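You operate a simulated robot arm through the tools that you are given. There is no shell and no other tool.

Carry out the task below with a simulated robot arm. There is one attempt and no reset: what you move stays moved.

## Task
Give the pink cup two ladles of chopped peanuts on the wooden flap.
Fine: use the end square and the pan's own ladle; ladle back in its pan, cup back on the counter top; spill nothing. Leave other pans, ladles and labels be.

Only the result counts: the job must be done as asked and must still hold three seconds after the hand-in. Knocking over, shifting, dropping, spilling or breaking anything else fails it.

## Robot
A 7-joint arm with a fingered hand, fixed in place. Base frame: the origin is on the floor under the middle of its stand, x ahead of it, y to its left, z up. Lengths are in mm, angles in rad, forces in N, time in s.
With the tool pointing down near the work surface it reaches from about 420 to 960 mm from the base axis. Its first joint turns from -2.601 to 2.601 rad. Payload 3.5 kg.
Tool frame: the origin (TCP) lies between the finger pads and is the grasp point; the fingertips stand 30 mm ahead of it; z points along the fingers, y is the line along which they close. The gripper opens to 104 mm; its body begins 35 mm behind the TCP. The gripper is a hand of 4 fingers: y runs from the thumb to the fingers, the wrist lies at [-15, -110, -186] in the tool frame, and closing takes about 1.5 s.
Orientation is that of the tool frame in the base frame, as a unit quaternion [x, y, z, w]. With the fingers straight down and the wrist toward the robot, the tool's x, y and z point along [0, 1, 0], [1, 0, 0] and [0, 0, -1] of the base frame.

## Interface
- The arm moves only by the tool apply_moves. Its arguments are lists of equal length, an entry for each row: "translation": the shift along the tool's x, y, z in units of 50 mm (1.0 is 50 mm), a list of three; "turn": the turn, a rotation vector about the tool's x, y, z in units of 8 degrees (1.0 is 8 degrees), a list of three; "claw": the finger opening in mm, from 0 to 104. In form: {"translation": [[x, y, z], ...], "turn": [[ax, ay, az], ...], "claw": [claw, ...]}. A call has 1 to 20 rows; each row shifts and turns the commanded pose from where the row before left it, along the tool's axes as they then stand. A call with a number of a shift or a turn outside -1 to 1 is refused whole. Rows are played at 5 a second. More than 50 mm and 0.15 rad between two rows, or a gripper value outside its range, and nothing of the call is played. Where a pose cannot be reached the arm comes as near as it can. A force on the tool above 40 N (or 10 N above the force at the start of the call, whichever is more), or a blocked arm, ends the call early, and 0.2 s more pass. The fingers move at their own pace (about 45 mm/s each) and stop on an object; they squeeze with about 33 N. The grip force told is the motor's: it shows also when the fingers shut on nothing. Time passes only in rows, and 0.2 s behind the last, so rows that do not move let the fingers close. It gives the time, the measured TCP pose, the force on the tool (base axes), the opening and the grip force at its end, in the units of the frame above (readings bear some noise), with the torque about the TCP (base axes, N m) and any sound that the robot's microphone picked up, and new pictures: "show" is both (left out), scene, wrist or none.
- Cameras (640 x 400 px; columns grow to the right, rows downward): "scene" is fixed at [219.2, -502.2, 1604.4]; the picture's right is [0.68, -0.73, 0.00], its down [-0.64, -0.60, -0.49] and it looks along [0.36, 0.33, -0.87] (base axes); focal length 214 px, centre (320, 200). "wrist" rides on the gripper at [61, -92, -130] in the tool frame; the picture's right is [-0.81, 0.28, -0.52], its down [-0.53, -0.71, 0.46] and it looks along [-0.24, 0.64, 0.72] (tool axes); focal length 275 px, centre (320, 200). There is no depth. A picture from a camera that has moved, and an enlarged one, comes with that camera's place and axes in the base frame and with its lens.
- move_column(by): slides the trunk up (or, below 0, down) by that many mm; the arm rides with it, the base frame stays. It gives what a move gives, with no picture.
- preshape(shape): the hand has 4 fingers and takes this shape, open, in about a second: jaw (thumb against the fingers, like two jaws); tri (thumb and two fingers); tip (a fingertip pinch); poke (one finger out to press); point (the index stretched); flat (the hand flat); cup (the hand cupped); fist (a fist). The gripper value then closes the fingers along that shape, each until it touches; the sizes above hold for jaw. It gives what a move gives, with no picture.
- close_up(camera, box): a new picture of the part [left, top, right, bottom] of that camera's present view, enlarged. It takes no simulated time.
- finish_job(): hands the job in; it is judged then, once.

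Nothing tells you positions but the pictures and the camera data. Unless the task says otherwise, let go and move clear before handing in.

The tools are called after ">>>" as name(argument=value, ...) on one line, values as JSON. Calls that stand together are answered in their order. apply_moves: Moves the arm, as the interface text tells. Its arguments: {"type":"object","properties":{"translation":{"type":"array"},"turn":{"type":"array"},"claw":{"type":"array"},"show":{"type":"string","enum":["both","scene","wrist","none"]}},"required":["translation","turn","claw"]} The other tools are called the same way: move_column (by) moves the trunk up or down; preshape (shape) gives the hand a shape; close_up (camera, box) takes an enlarged picture of a part of a camera's view; finish_job () hands the job in.

At the start:

```text
time_s: 0.0
eef_pos: [592.7, -49.5, 1207.7]
orientation: [0.707, 0.707, 0.001, 0.0]
ft_force: [-0.4, 0.4, -0.3]
ft_torque: [-0.03, 0.06, 0.05]
width: 103.7
grasp_force: 0.1
shape: jaw
trunk travel left (down, up): [-525.0, 185.0]
```

scene: 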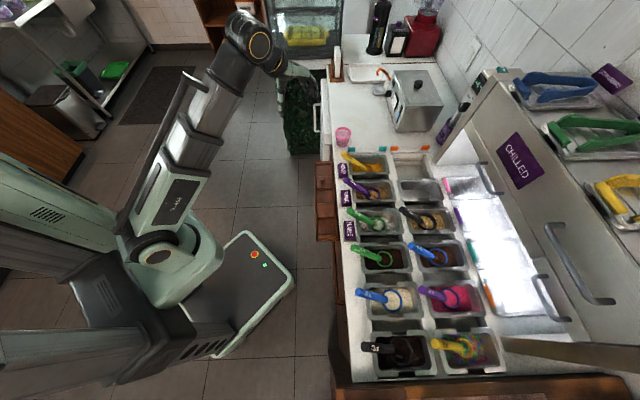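
wrist: 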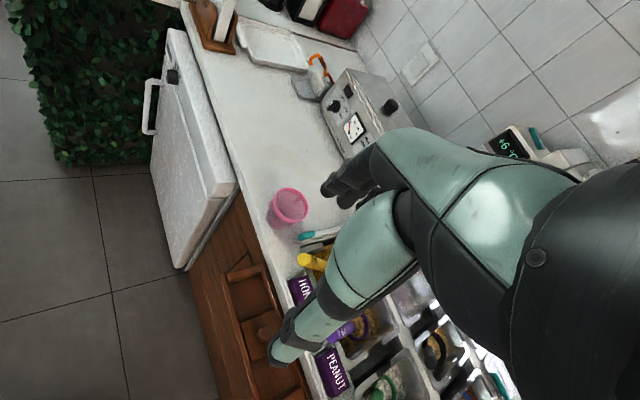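

I see a counter with two columns of topping pans with ladles, a pink cup at the far left corner of the counter, labels on the counter's front edge, and wooden flaps at the front. I'll look closer before moving.

>>> close_up(camera="scene", box=[300, 110, 460, 210])

>>> close_up(camera="scene", box=[300, 190, 460, 290])

>>> close_up(camera="scene", box=[340, 290, 500, 390])

>>> close_up(camera="wrist", box=[200, 160, 440, 400])

```text
4.00 times, centred on (380, 160) of scene
camera zoom: at [219.2, -502.2, 1604.4], right [0.68, -0.73, 0.0], down [-0.64, -0.6, -0.49], along [0.36, 0.33, -0.87], focal length 858 px, centre (80, 360)
```

zoom: 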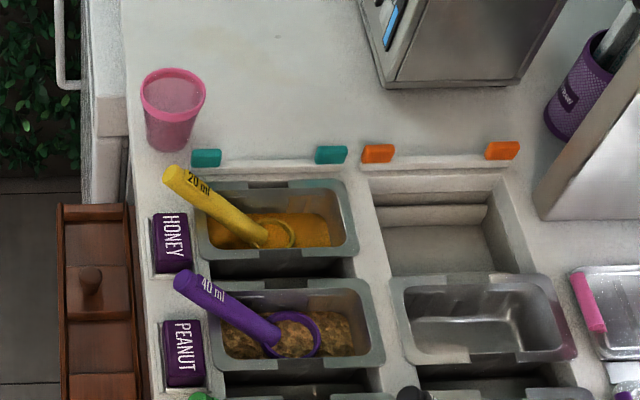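

```text
4.00 times, centred on (380, 240) of scene
camera zoom: at [219.2, -502.2, 1604.4], right [0.68, -0.73, 0.0], down [-0.64, -0.6, -0.49], along [0.36, 0.33, -0.87], focal length 858 px, centre (80, 40)
```

zoom: 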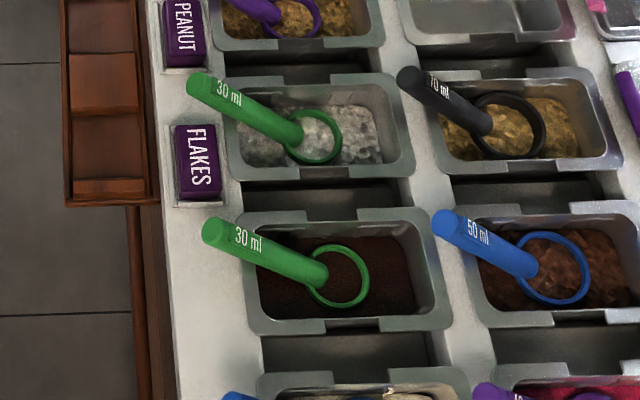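

```text
4.00 times, centred on (420, 340) of scene
camera zoom: at [219.2, -502.2, 1604.4], right [0.68, -0.73, 0.0], down [-0.64, -0.6, -0.49], along [0.36, 0.33, -0.87], focal length 858 px, centre (-80, -360)
```

zoom: 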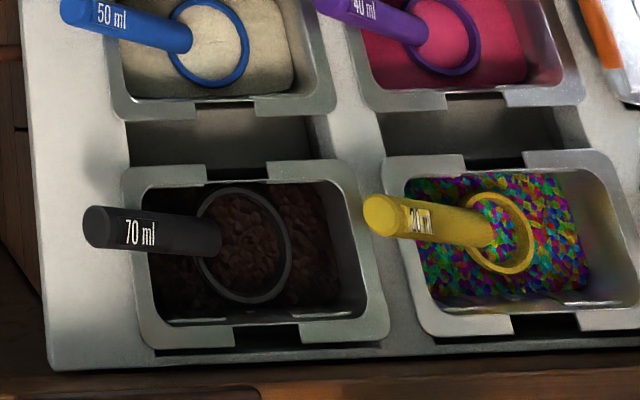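

```text
1.67 times, centred on (320, 280) of wrist
camera zoom: at [500.2, 11.7, 1338.0], right [0.28, -0.81, 0.52], down [-0.71, -0.53, -0.46], along [0.64, -0.24, -0.72], focal length 459 px, centre (320, 67)
```

zoom: 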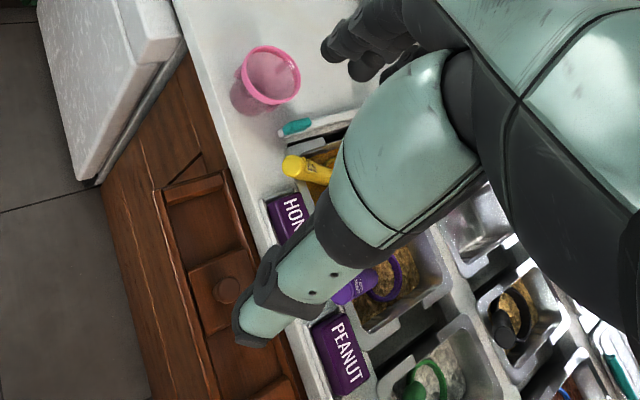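

The wooden flap on the counter's front edge has framed squares, one with a knob-like thing. I need a closer view of it and of the labels and ladle.

>>> close_up(camera="scene", box=[305, 150, 385, 250])

>>> close_up(camera="scene", box=[325, 150, 405, 210])

>>> close_up(camera="scene", box=[300, 220, 380, 400])

>>> close_up(camera="wrist", box=[180, 240, 340, 400])

```text
4.00 times, centred on (345, 200) of scene
camera zoom: at [219.2, -502.2, 1604.4], right [0.68, -0.73, 0.0], down [-0.64, -0.6, -0.49], along [0.36, 0.33, -0.87], focal length 858 px, centre (220, 200)
```

zoom: 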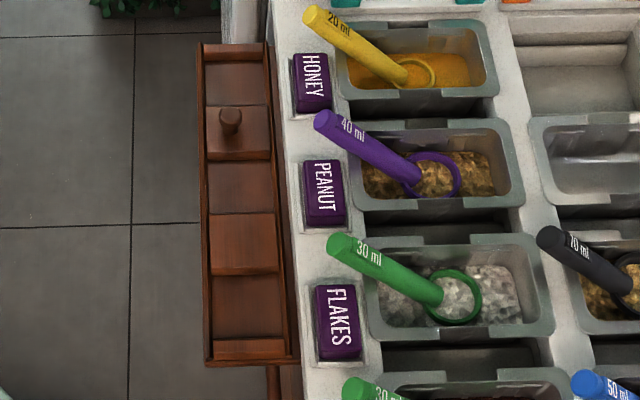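

```text
6.67 times, centred on (365, 180) of scene
camera zoom: at [219.2, -502.2, 1604.4], right [0.68, -0.73, 0.0], down [-0.64, -0.6, -0.49], along [0.36, 0.33, -0.87], focal length 1430 px, centre (20, 333)
```

zoom: 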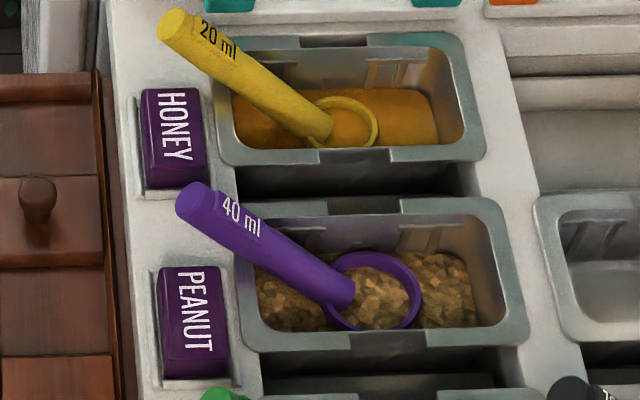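

```text
2.22 times, centred on (340, 310) of scene
camera zoom: at [219.2, -502.2, 1604.4], right [0.68, -0.73, 0.0], down [-0.64, -0.6, -0.49], along [0.36, 0.33, -0.87], focal length 477 px, centre (276, -44)
```

zoom: 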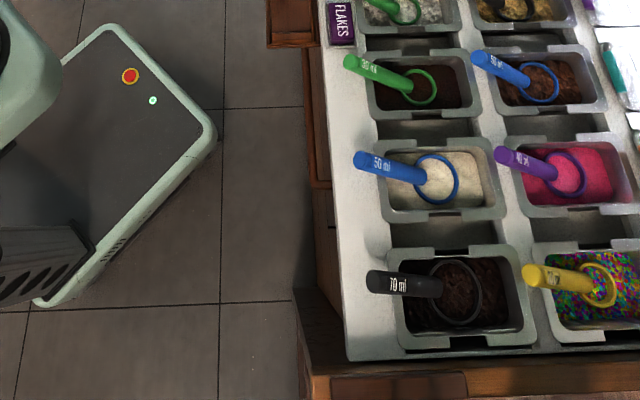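

```text
2.50 times, centred on (260, 320) of wrist
camera zoom: at [500.2, 11.7, 1338.0], right [0.28, -0.81, 0.52], down [-0.71, -0.53, -0.46], along [0.64, -0.24, -0.72], focal length 688 px, centre (470, -100)
```

zoom: 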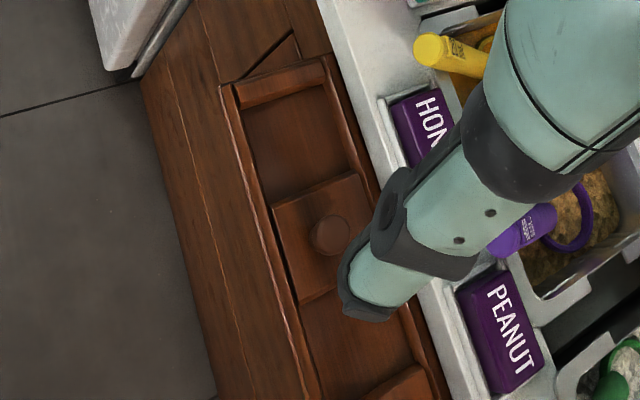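

The counter runs roughly at 45° to the base frame. I take the cup to be near (830, -78), the peanut pan near (745, -355), and the flap near (560, -230). I'll yaw the hand to line up with the counter and look again.

>>> apply_moves(translation=[[0, 0, 0], [0, 0, 0], [0, 0, 0], [0, 0, 0], [0, 0, 0], [0, 0, 0], [0, 0, 0]], turn=[[0, 0, 0.9375], [0, 0, 0.9375], [0, 0, 0.9375], [0, 0, 0.9375], [0, 0, 0.9375], [0, 0, 0.9375], [0, 0, 0]], claw=[104, 104, 104, 104, 104, 104, 104])

```text
time_s: 1.6
eef_pos: [591.9, -48.4, 1207.3]
orientation: [0.924, 0.382, 0.0, 0.0]
ft_force: [-1.1, 0.5, 0.1]
ft_torque: [0.04, 0.01, -0.01]
width: 103.7
grasp_force: 0.1
shape: jaw
trunk travel left (down, up): [-525.0, 185.0]
camera wrist: at [570.3, 58.7, 1338.0], right [-0.38, -0.77, 0.52], down [-0.88, 0.13, -0.46], along [0.28, -0.63, -0.72], focal length 275 px, centre (320, 200)
```

scene: 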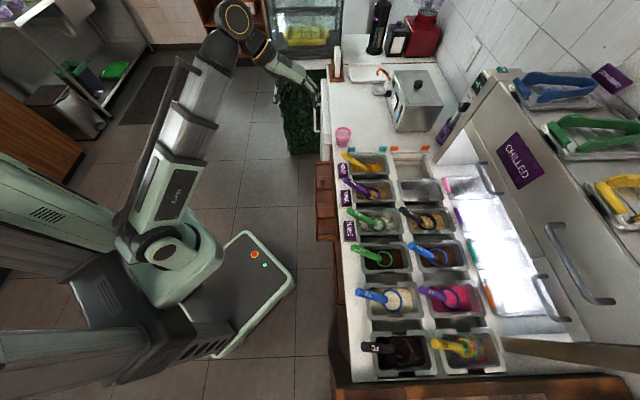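
wrist: 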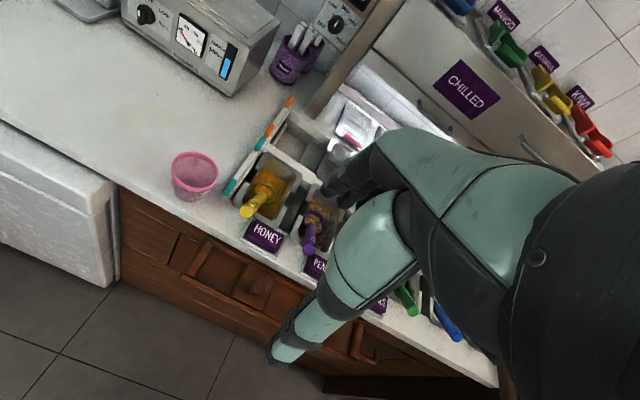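

I see the flap seems attached to the wooden cabinet front; it may be a hinged ledge. I'll zoom in on it.

>>> close_up(camera="wrist", box=[150, 210, 400, 380])

>>> close_up(camera="wrist", box=[210, 130, 350, 270])

>>> close_up(camera="scene", box=[305, 155, 355, 245])

```text
2.35 times, centred on (275, 295) of wrist
camera zoom: at [570.3, 58.7, 1338.0], right [-0.38, -0.77, 0.52], down [-0.88, 0.13, -0.46], along [0.28, -0.63, -0.72], focal length 648 px, centre (426, -24)
```

zoom: 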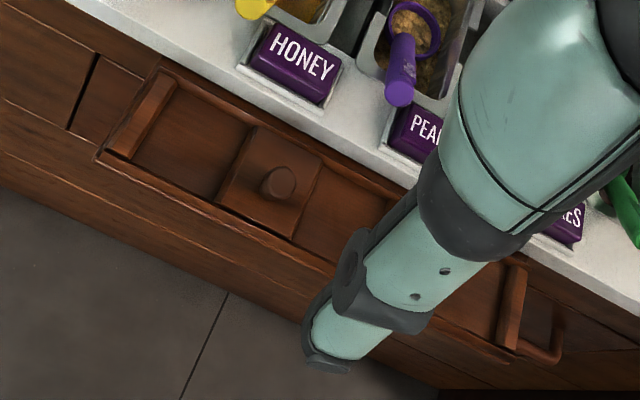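

```text
2.86 times, centred on (280, 200) of wrist
camera zoom: at [570.3, 58.7, 1338.0], right [-0.38, -0.77, 0.52], down [-0.88, 0.13, -0.46], along [0.28, -0.63, -0.72], focal length 786 px, centre (434, 200)
```

zoom: 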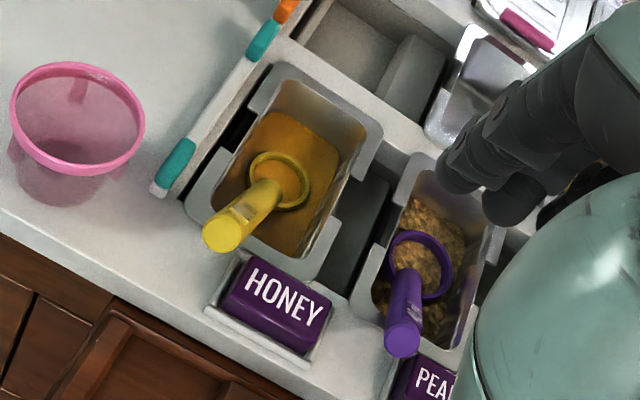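

```text
4.44 times, centred on (330, 200) of scene
camera zoom: at [219.2, -502.2, 1604.4], right [0.68, -0.73, 0.0], down [-0.64, -0.6, -0.49], along [0.36, 0.33, -0.87], focal length 953 px, centre (276, 200)
```

zoom: 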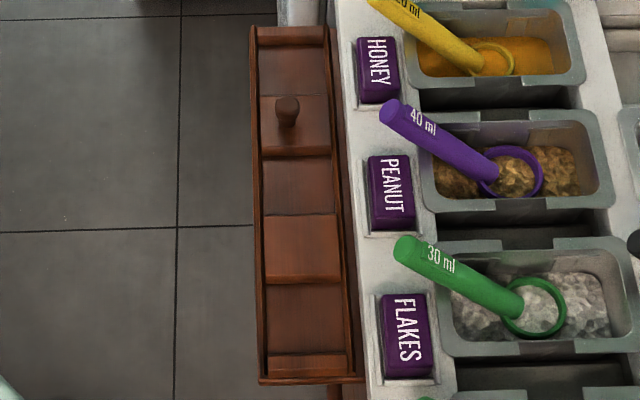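

The flap is a ledge about 40 mm below the counter top with five squares (one covered by a knobbed block). I'll move the camera along it to see the near end better.

>>> apply_moves(translation=[[-0.884, -0.046, 0.25], [-0.884, -0.046, 0.25], [-0.884, -0.046, 0.25], [-0.884, -0.046, 0.25], [-0.884, -0.046, 0.25], [-0.884, -0.046, 0.25], [-0.884, -0.046, 0.25], [-0.884, -0.046, 0.25], [0, 0, 0], [0, 0, 0]], turn=[[0, 0, 0], [0, 0, 0], [0, 0, 0], [0, 0, 0], [0, 0, 0], [0, 0, 0], [0, 0, 0], [0, 0, 0], [0, 0, 0], [0, 0, 0]], claw=[104, 104, 104, 104, 104, 104, 104, 104, 104, 104])

```text
time_s: 3.8
eef_pos: [342.0, -295.7, 1121.7]
orientation: [0.924, 0.383, 0.0, -0.002]
ft_force: [0.2, 0.1, 0.5]
ft_torque: [0.03, 0.01, -0.02]
width: 103.8
grasp_force: 0.0
shape: jaw
out of reach, approached as far as the arm can: row 7, 8
trunk travel left (down, up): [-525.0, 185.0]
camera wrist: at [320.5, -189.7, 1252.2], right [-0.38, -0.77, 0.52], down [-0.88, 0.13, -0.45], along [0.28, -0.63, -0.73], focal length 275 px, centre (320, 200)
```

scene: 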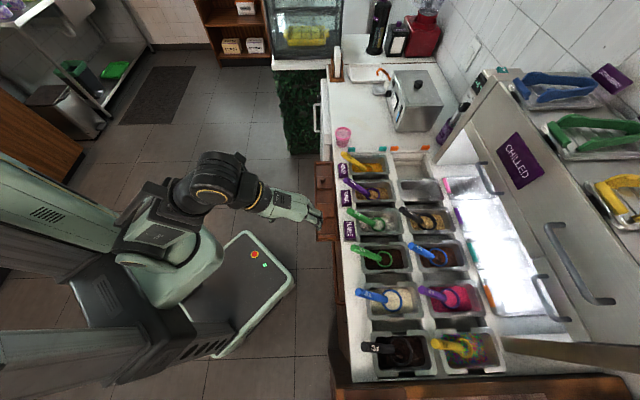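
wrist: 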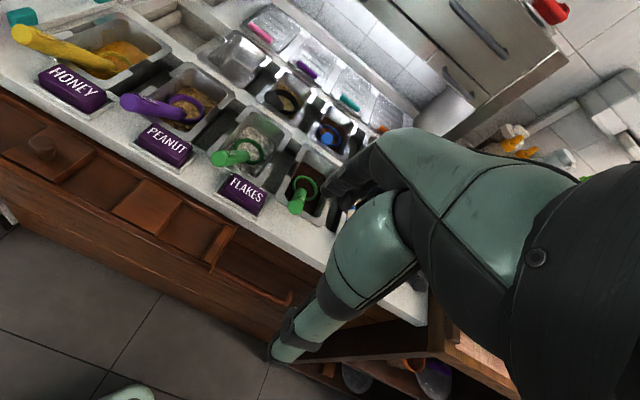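

>>> close_up(camera="wrist", box=[0, 110, 320, 310])

>>> close_up(camera="wrist", box=[100, 150, 260, 270])

>>> close_up(camera="wrist", box=[90, 60, 330, 210])

```text
2.00 times, centred on (160, 210) of wrist
camera zoom: at [320.5, -189.7, 1252.2], right [-0.38, -0.77, 0.52], down [-0.88, 0.13, -0.45], along [0.28, -0.63, -0.73], focal length 551 px, centre (640, 180)
```

zoom: 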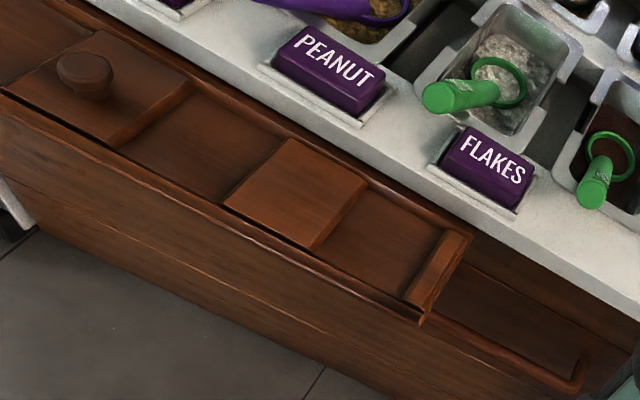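

```text
3.33 times, centred on (180, 210) of wrist
camera zoom: at [320.5, -189.7, 1252.2], right [-0.38, -0.77, 0.52], down [-0.88, 0.13, -0.45], along [0.28, -0.63, -0.73], focal length 918 px, centre (787, 167)
```

zoom: 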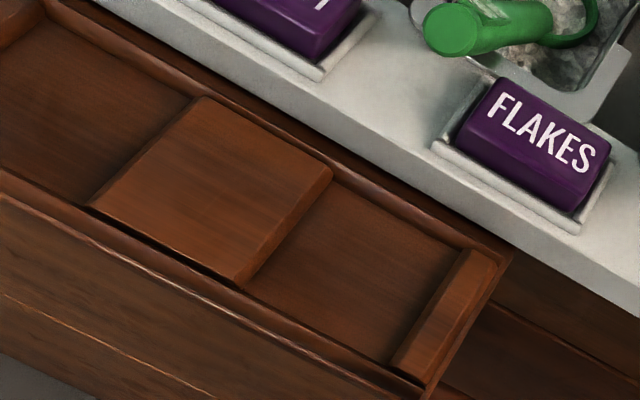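

```text
2.67 times, centred on (210, 135) of wrist
camera zoom: at [320.5, -189.7, 1252.2], right [-0.38, -0.77, 0.52], down [-0.88, 0.13, -0.45], along [0.28, -0.63, -0.73], focal length 734 px, centre (613, 373)
```

zoom: 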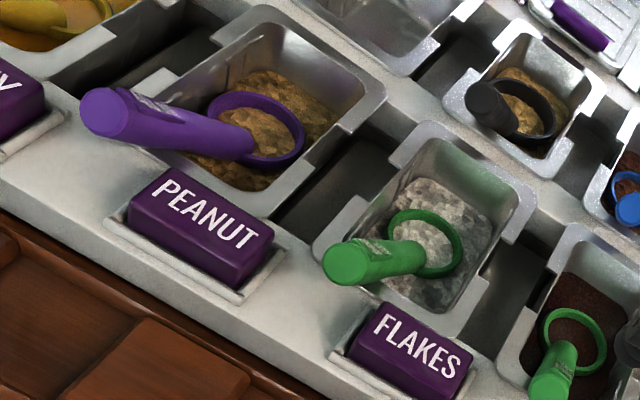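

The flap's end squares are both recessed (S1 far, S5 near) with raised tiles between. Let me look at the hand itself and at the ladle/label clearances.

>>> close_up(camera="scene", box=[240, 165, 360, 240])

>>> close_up(camera="wrist", box=[100, 70, 220, 170])

>>> close_up(camera="scene", box=[335, 165, 399, 205])

```text
5.33 times, centred on (300, 202) of scene
camera zoom: at [219.2, -502.2, 1604.4], right [0.68, -0.73, 0.0], down [-0.64, -0.6, -0.49], along [0.36, 0.33, -0.87], focal length 1144 px, centre (427, 187)
```

zoom: 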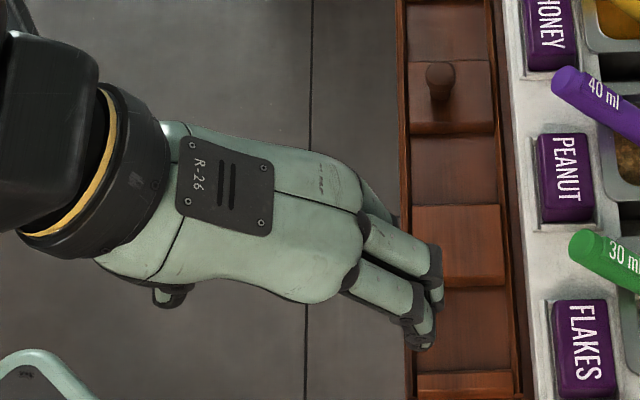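

```text
4.00 times, centred on (160, 120) of wrist
camera zoom: at [320.5, -189.7, 1252.2], right [-0.38, -0.77, 0.52], down [-0.88, 0.13, -0.45], along [0.28, -0.63, -0.73], focal length 1101 px, centre (960, 520)
```

zoom: 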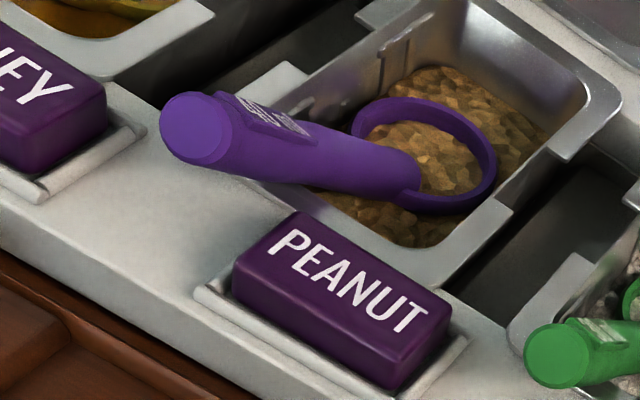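

```text
10.00 times, centred on (367, 185) of scene
camera zoom: at [219.2, -502.2, 1604.4], right [0.68, -0.73, 0.0], down [-0.64, -0.6, -0.49], along [0.36, 0.33, -0.87], focal length 2145 px, centre (-150, 350)
```

zoom: 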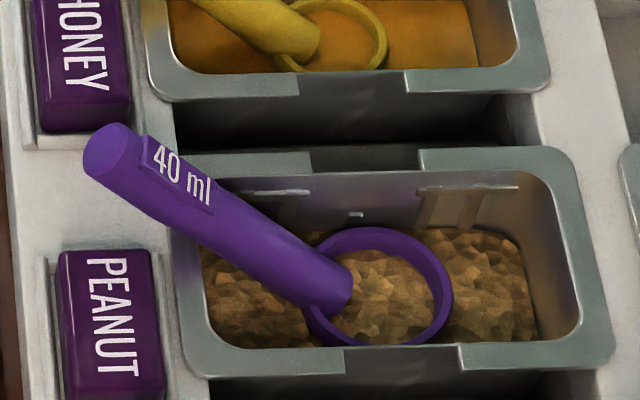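

The flap floor is about z≈806, the counter top ≈846, and the cup rim centre ≈(825, -76, 913). The ladle handle runs from the bowl (718, -344, 819) up to (649, -242, 896). I'll turn the hand to base yaw 30° and head towards the cup.

>>> apply_moves(translation=[[0.9, 0.5, 0], [0.9, 0.5, 0], [0.9, 0.5, 0], [0.9, 0.5, 0], [0, 0, 0], [0, 0, 0], [0, 0, 0], [0, 0, 0], [0, 0, 0], [0, 0, 0], [0, 0, 0], [0, 0, 0], [0, 0, 0], [0, 0, 0], [0, 0, 0]], turn=[[0, 0, 0], [0, 0, 0], [0, 0, 0], [0, 0, 0], [0, 0, -0.9375], [0, 0, -0.9375], [0, 0, -0.9375], [0, 0, -0.9375], [0, 0, -0.9375], [0, 0, -0.9375], [0, 0, -0.9375], [0, 0, -0.9375], [0, 0, -0.9375], [0, 0, -0.9375], [0, 0, 0]], claw=[104, 104, 104, 104, 104, 104, 104, 104, 104, 104, 104, 104, 104, 104, 104])

```text
refused: row 1 steps farther than a row can; nothing moved
```

That row was just over the 50 mm step, so I'll use smaller steps.

>>> apply_moves(translation=[[0.8, 0.5, 0], [0.8, 0.5, 0], [0.8, 0.5, 0], [0.8, 0.5, 0], [0.5, 0, 0], [0, 0, 0], [0, 0, 0], [0, 0, 0], [0, 0, 0], [0, 0, 0], [0, 0, 0], [0, 0, 0], [0, 0, 0], [0, 0, 0], [0, 0, 0], [0, 0, 0]], turn=[[0, 0, 0], [0, 0, 0], [0, 0, 0], [0, 0, 0], [0, 0, 0], [0, 0, -0.9375], [0, 0, -0.9375], [0, 0, -0.9375], [0, 0, -0.9375], [0, 0, -0.9375], [0, 0, -0.9375], [0, 0, -0.9375], [0, 0, -0.9375], [0, 0, -0.9375], [0, 0, -0.9375], [0, 0, 0]], claw=[104, 104, 104, 104, 104, 104, 104, 104, 104, 104, 104, 104, 104, 104, 104, 104])

```text
time_s: 7.2
eef_pos: [543.6, -239.1, 1122.4]
orientation: [0.498, 0.867, 0.0, 0.001]
ft_force: [-0.3, 0.9, 0.6]
ft_torque: [0.0, 0.03, -0.02]
width: 103.8
grasp_force: 0.1
shape: jaw
trunk travel left (down, up): [-525.0, 185.0]
camera wrist: at [431.7, -231.9, 1252.3], right [0.64, -0.56, 0.52], down [-0.35, -0.82, -0.46], along [0.68, 0.11, -0.72], focal length 275 px, centre (320, 200)
```

scene: 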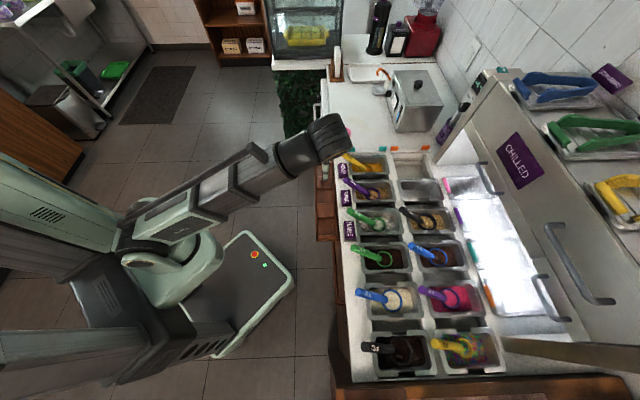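
wrist: 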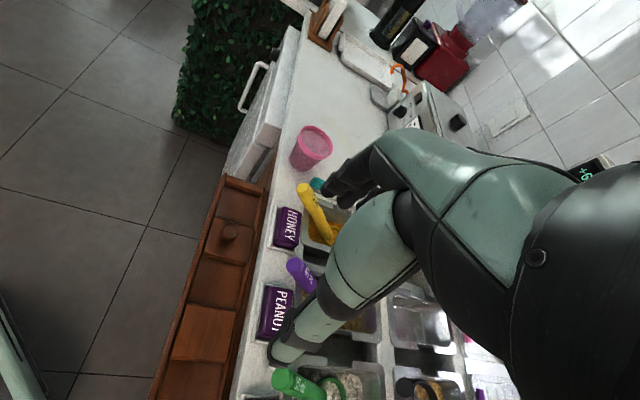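

I have the hand at yaw 30°. I'll zoom on the cup and flap from here to refine their places.

>>> close_up(camera="wrist", box=[270, 100, 350, 190])

>>> close_up(camera="wrist", box=[140, 160, 300, 400])

>>> close_up(camera="wrist", box=[180, 160, 330, 260])

>>> close_up(camera="scene", box=[320, 110, 384, 150])

```text
4.44 times, centred on (310, 145) of wrist
camera zoom: at [431.7, -231.9, 1252.3], right [0.64, -0.56, 0.52], down [-0.35, -0.82, -0.46], along [0.68, 0.11, -0.72], focal length 1224 px, centre (364, 444)
```

zoom: 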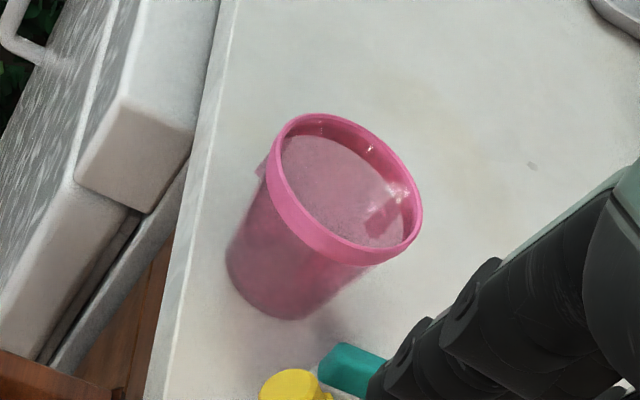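

```text
1.67 times, centred on (220, 280) of wrist
camera zoom: at [431.7, -231.9, 1252.3], right [0.64, -0.56, 0.52], down [-0.35, -0.82, -0.46], along [0.68, 0.11, -0.72], focal length 459 px, centre (487, 67)
```

zoom: 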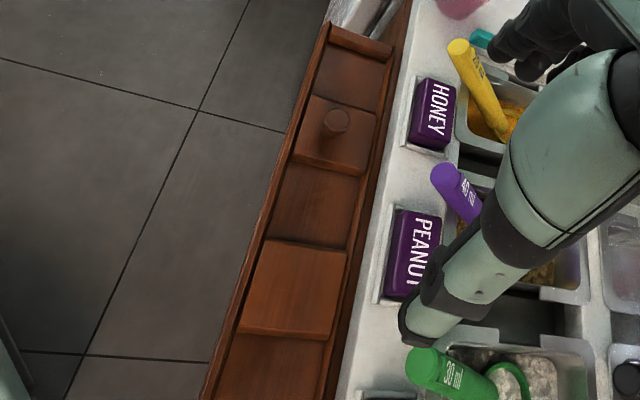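

```text
4.00 times, centred on (255, 210) of wrist
camera zoom: at [431.7, -231.9, 1252.3], right [0.64, -0.56, 0.52], down [-0.35, -0.82, -0.46], along [0.68, 0.11, -0.72], focal length 1101 px, centre (580, 160)
```

zoom: 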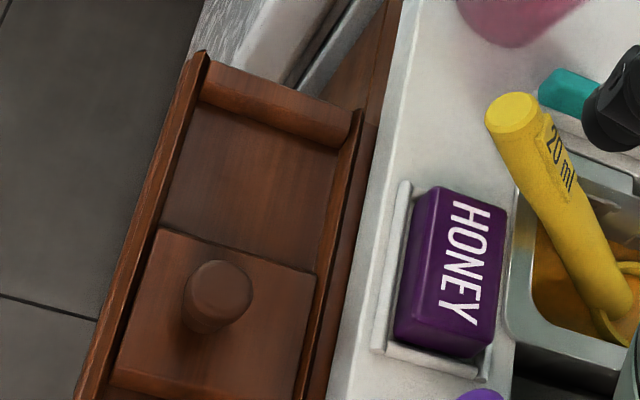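

```text
10.00 times, centred on (352, 130) of scene
camera zoom: at [219.2, -502.2, 1604.4], right [0.68, -0.73, 0.0], down [-0.64, -0.6, -0.49], along [0.36, 0.33, -0.87], focal length 2145 px, centre (0, 900)
```

zoom: 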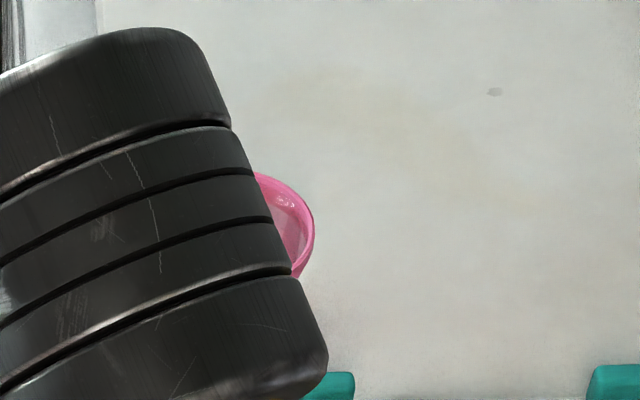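

The cup rim centre checks out at (825, -75.5, 913) with an outer lip about 74 mm wide. The far end square is centred near (671, -100). I'll move above the cup.

>>> apply_moves(translation=[[0, 0.8135, 0.305], [0, 0.8135, 0.305], [0, 0.8135, 0.305], [0, 0.8135, 0.305], [0, 0.8135, 0.305], [0, 0.8135, 0.305], [0, 0.8135, 0.305], [0, 0.8135, 0.305], [0, 0, 0], [0, 0, 0]], turn=[[0, 0, 0], [0, 0, 0], [0, 0, 0], [0, 0, 0], [0, 0, 0], [0, 0, 0], [0, 0, 0], [0, 0, 0], [0, 0, 0], [0, 0, 0]], claw=[104, 104, 104, 104, 104, 104, 104, 104, 104, 104])

```text
time_s: 9.4
eef_pos: [823.4, -75.1, 999.1]
orientation: [0.5, 0.866, 0.0, 0.0]
ft_force: [-0.3, -0.1, -0.4]
ft_torque: [-0.01, -0.02, 0.04]
width: 103.6
grasp_force: 0.0
shape: jaw
trunk travel left (down, up): [-525.0, 185.0]
camera wrist: at [712.6, -68.9, 1130.2], right [0.64, -0.56, 0.52], down [-0.35, -0.82, -0.46], along [0.68, 0.11, -0.72], focal length 275 px, centre (320, 200)
```

scene: 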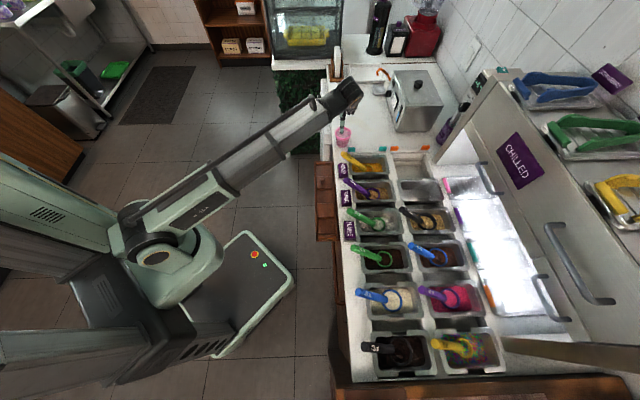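
wrist: 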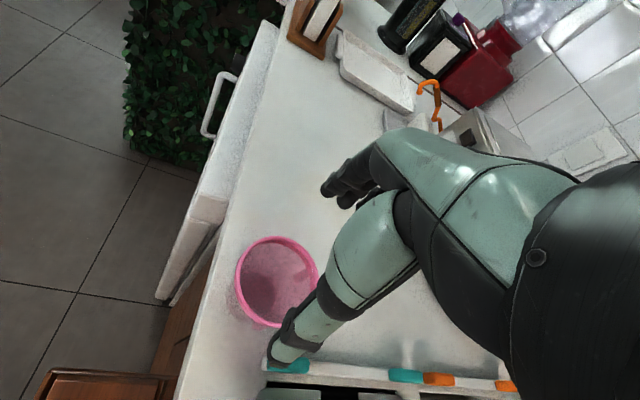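

The cup is centred under the open hand. I'll lower to grip height, then check before closing.

>>> apply_moves(translation=[[0, 0, 0.4], [0, 0, 0.4], [0, 0, 0.4], [0, 0, 0.4], [0, 0, 0]], turn=[[0, 0, 0], [0, 0, 0], [0, 0, 0], [0, 0, 0], [0, 0, 0]], claw=[104, 104, 104, 104, 104])

>>> close_up(camera="wrist", box=[220, 140, 380, 400])

>>> close_up(camera="scene", box=[310, 80, 390, 160])

```text
time_s: 10.6
eef_pos: [825.6, -75.2, 920.8]
orientation: [0.5, 0.866, 0.0, 0.0]
ft_force: [-0.1, -0.3, 0.0]
ft_torque: [0.03, 0.01, -0.01]
width: 103.7
grasp_force: 0.1
shape: jaw
trunk travel left (down, up): [-525.0, 185.0]
camera wrist: at [714.3, -68.4, 1050.8], right [0.64, -0.56, 0.52], down [-0.35, -0.82, -0.46], along [0.68, 0.11, -0.72], focal length 275 px, centre (320, 200)
```

scene: 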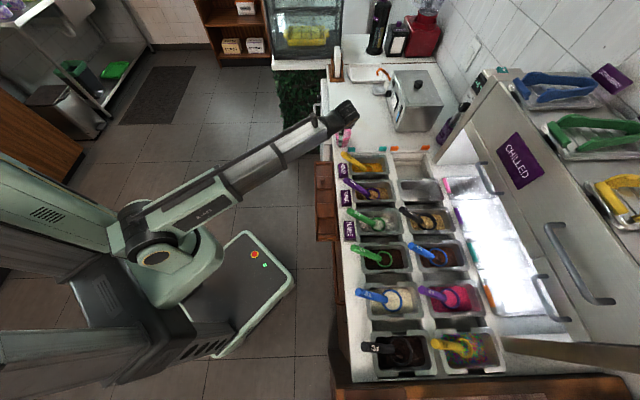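
wrist: 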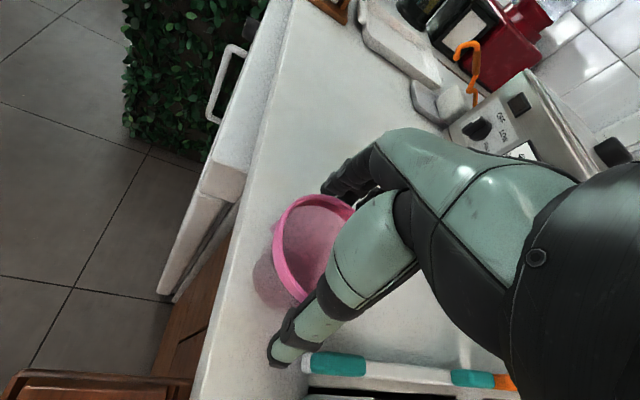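

```text
1.54 times, centred on (300, 270) of wrist
camera zoom: at [714.3, -68.4, 1050.8], right [0.64, -0.56, 0.52], down [-0.35, -0.82, -0.46], along [0.68, 0.11, -0.72], focal length 424 px, centre (351, 92)
```

zoom: 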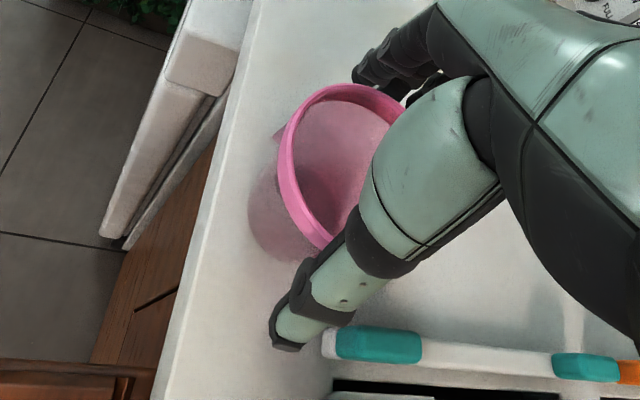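

```text
5.00 times, centred on (350, 120) of scene
camera zoom: at [219.2, -502.2, 1604.4], right [0.68, -0.73, 0.0], down [-0.64, -0.6, -0.49], along [0.36, 0.33, -0.87], focal length 1072 px, centre (170, 600)
```

zoom: 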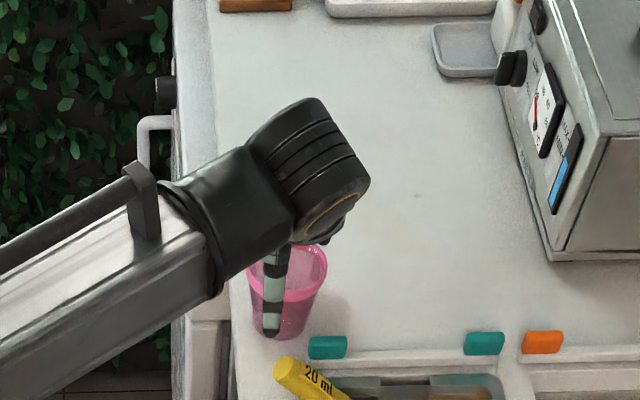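

The thumb tip reaches about 45 mm below the TCP when open, so I'll rise 9 mm and then close gently on the cup's lip.

>>> apply_moves(translation=[[0, 0, -0.18], [0, 0, 0], [0, 0, 0], [0, 0, 0], [0, 0, 0], [0, 0, 0], [0, 0, 0], [0, 0, 0], [0, 0, 0]], turn=[[0, 0, 0], [0, 0, 0], [0, 0, 0], [0, 0, 0], [0, 0, 0], [0, 0, 0], [0, 0, 0], [0, 0, 0], [0, 0, 0]], claw=[104, 95, 85, 75, 65, 60, 60, 60, 60])

>>> close_up(camera="wrist", box=[220, 140, 380, 400])

>>> close_up(camera="scene", box=[310, 100, 374, 160])

```text
time_s: 12.6
eef_pos: [825.8, -75.5, 929.3]
orientation: [0.5, 0.866, 0.0, 0.0]
ft_force: [0.6, -0.3, -0.6]
ft_torque: [-0.05, 0.0, -0.02]
width: 58.4
grasp_force: 33.2
shape: jaw
trunk travel left (down, up): [-525.0, 185.0]
camera wrist: at [714.4, -68.3, 1060.1], right [0.64, -0.56, 0.52], down [-0.35, -0.82, -0.46], along [0.68, 0.11, -0.72], focal length 275 px, centre (320, 200)
```

scene: 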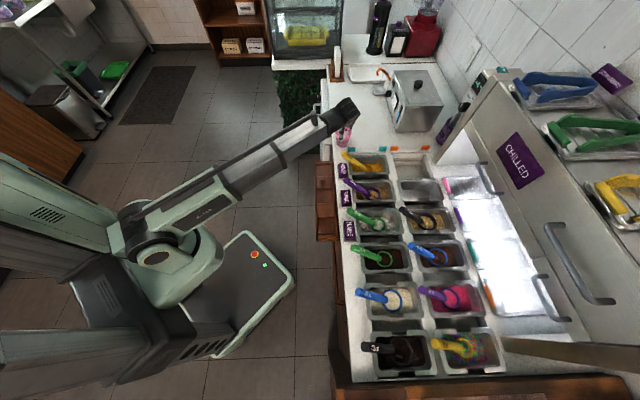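
wrist: 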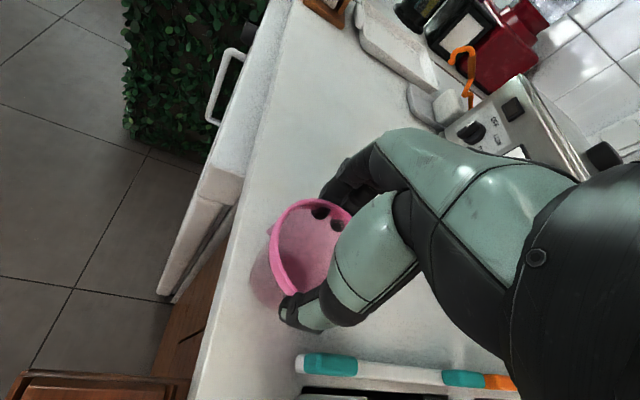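

```text
1.54 times, centred on (300, 270) of wrist
camera zoom: at [714.4, -68.3, 1060.1], right [0.64, -0.56, 0.52], down [-0.35, -0.82, -0.46], along [0.68, 0.11, -0.72], focal length 424 px, centre (351, 92)
```

zoom: 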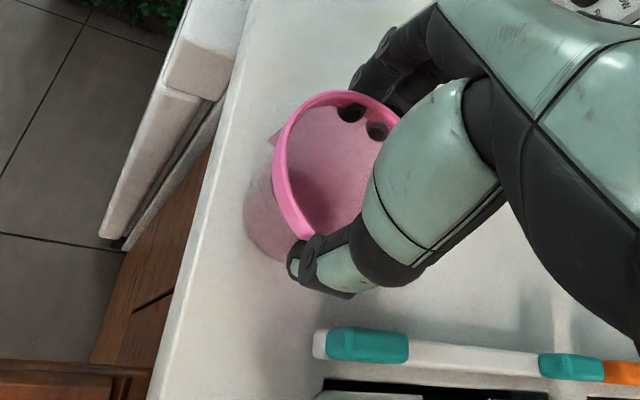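

```text
6.67 times, centred on (342, 130) of scene
camera zoom: at [219.2, -502.2, 1604.4], right [0.68, -0.73, 0.0], down [-0.64, -0.6, -0.49], along [0.36, 0.33, -0.87], focal length 1430 px, centre (173, 667)
```

zoom: 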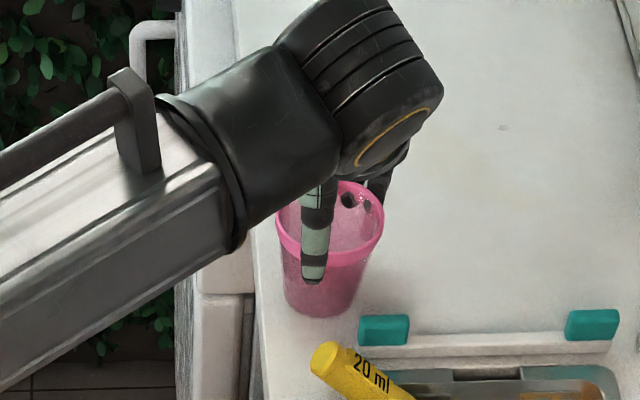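

The fingers stopped at 58 mm with 33 N, seemingly on the cup wall. I'll lift slightly and check that the cup comes along upright.

>>> apply_moves(translation=[[0, 0, -0.3], [0, 0, -0.3], [0, 0, 0]], turn=[[0, 0, 0], [0, 0, 0], [0, 0, 0]], claw=[60, 60, 60])

>>> close_up(camera="wrist", box=[220, 140, 380, 400])

>>> close_up(camera="scene", box=[310, 100, 374, 160])

```text
time_s: 13.4
eef_pos: [824.4, -74.1, 959.9]
orientation: [0.5, 0.866, 0.0, 0.0]
ft_force: [-0.1, -0.1, -0.6]
ft_torque: [-0.01, -0.02, -0.01]
width: 58.6
grasp_force: 32.5
shape: jaw
trunk travel left (down, up): [-525.0, 185.0]
camera wrist: at [714.0, -67.8, 1090.6], right [0.64, -0.56, 0.52], down [-0.35, -0.82, -0.46], along [0.68, 0.11, -0.72], focal length 275 px, centre (320, 200)
```

scene: 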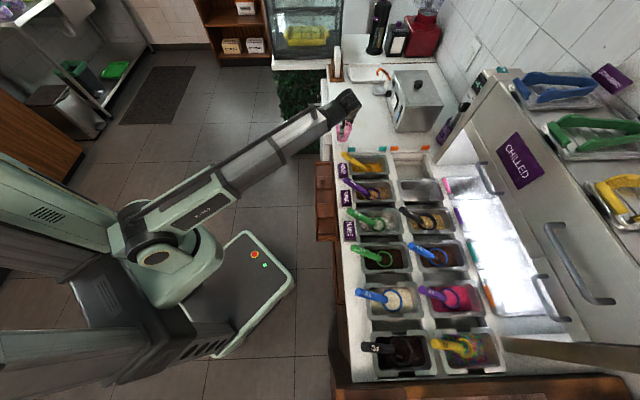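
wrist: 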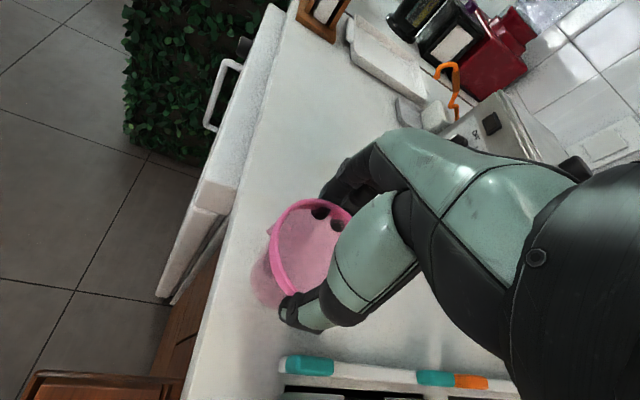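

```text
1.54 times, centred on (300, 270) of wrist
camera zoom: at [714.0, -67.8, 1090.6], right [0.64, -0.56, 0.52], down [-0.35, -0.82, -0.46], along [0.68, 0.11, -0.72], focal length 424 px, centre (351, 92)
```

zoom: 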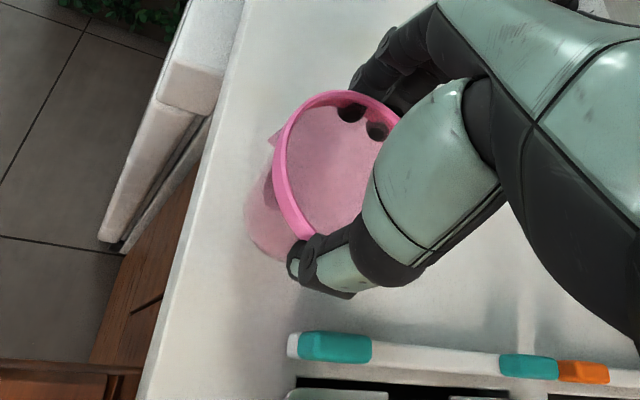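

```text
6.67 times, centred on (342, 130) of scene
camera zoom: at [219.2, -502.2, 1604.4], right [0.68, -0.73, 0.0], down [-0.64, -0.6, -0.49], along [0.36, 0.33, -0.87], focal length 1430 px, centre (173, 667)
```

zoom: 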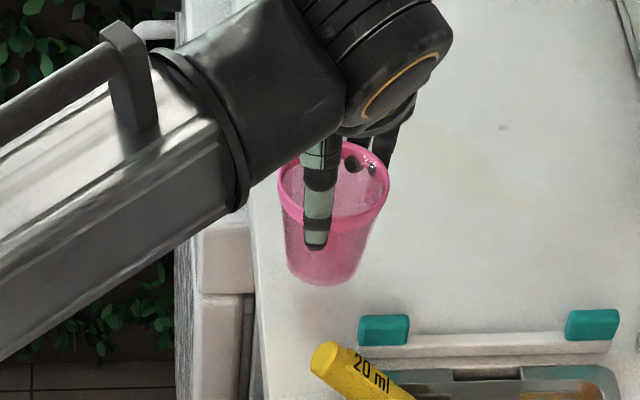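

The cup came along upright. I'll lift to z≈1010, carry it over the far end square, and turn the hand so the thumb stays clear of the knob.

>>> apply_moves(translation=[[0, 0, -0.5], [0, 0, -0.5], [0.215, -0.584, 0], [0.215, -0.584, 0], [0.215, -0.584, 0], [0.215, -0.584, 0], [0.215, -0.584, 0], [0, 0, 0], [0, 0, 0], [0, 0, 0], [0, 0, 0], [0, 0, 0]], turn=[[0, 0, 0], [0, 0, 0], [0, 0, 0], [0, 0, 0], [0, 0, 0], [0, 0, 0], [0, 0, 0], [0, 0, -0.9375], [0, 0, -0.9375], [0, 0, -0.9375], [0, 0, -0.9375], [0, 0, 0]], claw=[60, 60, 60, 60, 60, 60, 60, 60, 60, 60, 60, 60])

>>> close_up(camera="scene", box=[290, 140, 370, 190])

>>> close_up(camera="wrist", box=[180, 140, 400, 400])

```text
time_s: 16.0
eef_pos: [671.1, -100.1, 1009.9]
orientation: [0.257, 0.966, 0.001, 0.0]
ft_force: [0.2, -0.5, -0.2]
ft_torque: [-0.03, 0.0, 0.03]
width: 57.8
grasp_force: 32.8
shape: jaw
trunk travel left (down, up): [-525.0, 185.0]
camera wrist: at [571.8, -150.5, 1140.1], right [0.84, -0.17, 0.52], down [0.11, -0.88, -0.46], along [0.53, 0.44, -0.72], focal length 275 px, centre (320, 200)
```

scene: 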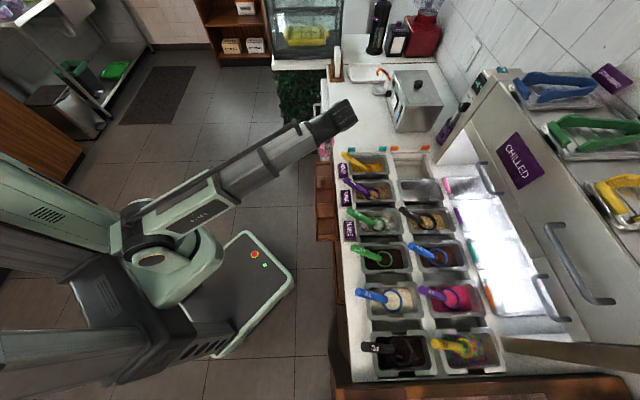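
wrist: 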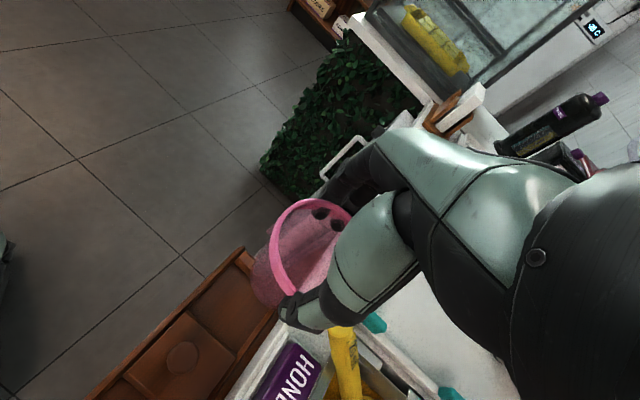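

```text
8.00 times, centred on (330, 165) of scene
camera zoom: at [219.2, -502.2, 1604.4], right [0.68, -0.73, 0.0], down [-0.64, -0.6, -0.49], along [0.36, 0.33, -0.87], focal length 1716 px, centre (240, 480)
```

zoom: 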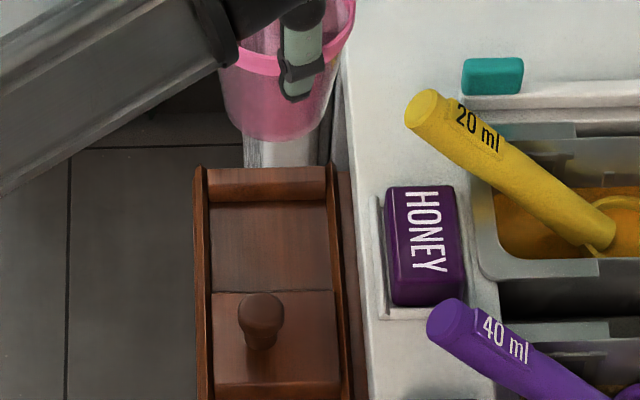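

```text
1.54 times, centred on (290, 270) of wrist
camera zoom: at [571.8, -150.5, 1140.1], right [0.84, -0.17, 0.52], down [0.11, -0.88, -0.46], along [0.53, 0.44, -0.72], focal length 424 px, centre (366, 92)
```

zoom: 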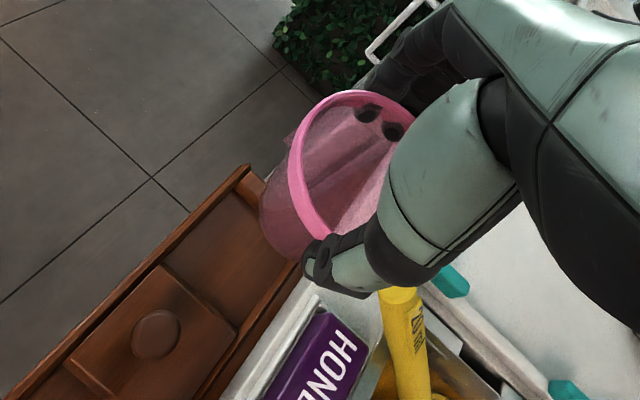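

The cup hangs over the far end square, thumb away from the knob. I'll lower most of the way, then feel for the wood.

>>> apply_moves(translation=[[0, -0.02, 0.5], [0, 0, 0.5], [0, 0, 0.5], [0, 0, 0.4], [0, 0, 0.2], [0, 0, 0]], turn=[[0, 0, 0], [0, 0, 0], [0, 0, 0], [0, 0, 0], [0, 0, 0], [0, 0, 0]], claw=[60, 60, 60, 60, 60, 60])

>>> close_up(camera="scene", box=[290, 140, 370, 190])

>>> close_up(camera="wrist", box=[180, 140, 400, 400])

```text
time_s: 17.4
eef_pos: [671.9, -102.2, 905.0]
orientation: [0.258, 0.966, 0.0, 0.0]
ft_force: [0.1, 0.5, -0.1]
ft_torque: [-0.03, -0.02, -0.03]
width: 58.5
grasp_force: 32.7
shape: jaw
trunk travel left (down, up): [-525.0, 185.0]
camera wrist: at [572.1, -151.8, 1035.6], right [0.84, -0.17, 0.52], down [0.1, -0.88, -0.46], along [0.53, 0.44, -0.72], focal length 275 px, centre (320, 200)
```

scene: 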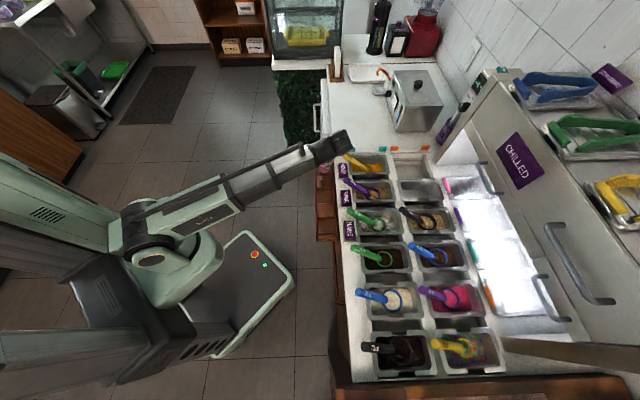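
wrist: 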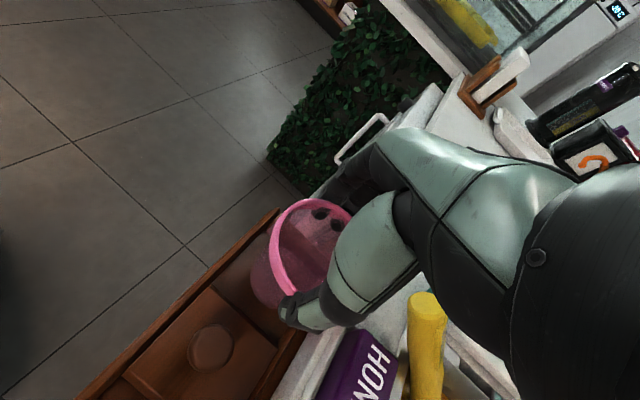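

```text
8.00 times, centred on (330, 165) of scene
camera zoom: at [219.2, -502.2, 1604.4], right [0.68, -0.73, 0.0], down [-0.64, -0.6, -0.49], along [0.36, 0.33, -0.87], focal length 1716 px, centre (240, 480)
```

zoom: 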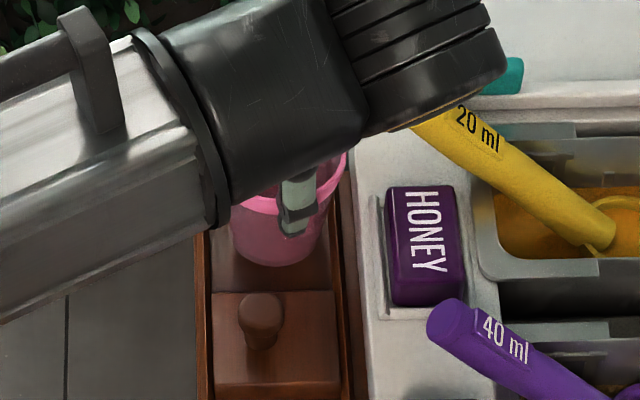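

```text
1.54 times, centred on (290, 270) of wrist
camera zoom: at [572.1, -151.8, 1035.6], right [0.84, -0.17, 0.52], down [0.1, -0.88, -0.46], along [0.53, 0.44, -0.72], focal length 424 px, centre (366, 92)
```

zoom: 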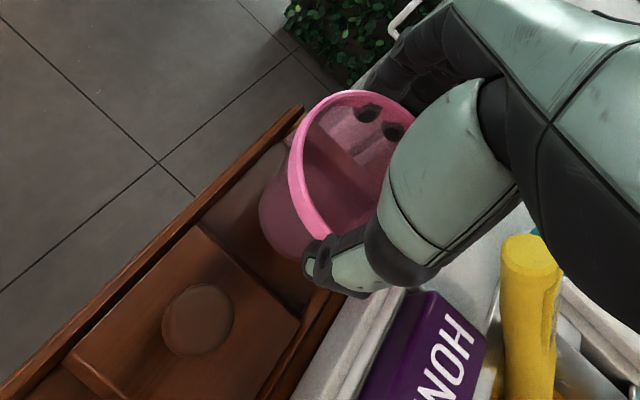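

The cup is lined up in the square. I'll go down in small steps and watch the force.

>>> apply_moves(translation=[[0, 0, 0.08], [0, 0, 0.08], [0, 0, 0.08], [0, 0, 0]], turn=[[0, 0, 0], [0, 0, 0], [0, 0, 0], [0, 0, 0]], claw=[60, 60, 60, 60], show="none")

>>> apply_moves(translation=[[0, 0, 0.05], [0, 0, 0], [0, 0, 0]], turn=[[0, 0, 0], [0, 0, 0], [0, 0, 0]], claw=[60, 60, 60], show="none")

```text
time_s: 18.4
eef_pos: [670.4, -101.5, 893.0]
orientation: [0.259, 0.966, 0.0, 0.0]
ft_force: [0.4, 0.2, -0.5]
ft_torque: [0.01, 0.01, 0.04]
width: 58.5
grasp_force: 33.3
shape: jaw
trunk travel left (down, up): [-525.0, 185.0]
```

```text
time_s: 19.2
eef_pos: [670.1, -101.1, 892.0]
orientation: [0.259, 0.966, 0.0, 0.0]
ft_force: [1.3, 1.0, 15.2]
ft_torque: [-0.01, -0.09, -0.01]
width: 58.5
grasp_force: 33.4
shape: jaw
trunk travel left (down, up): [-525.0, 185.0]
```

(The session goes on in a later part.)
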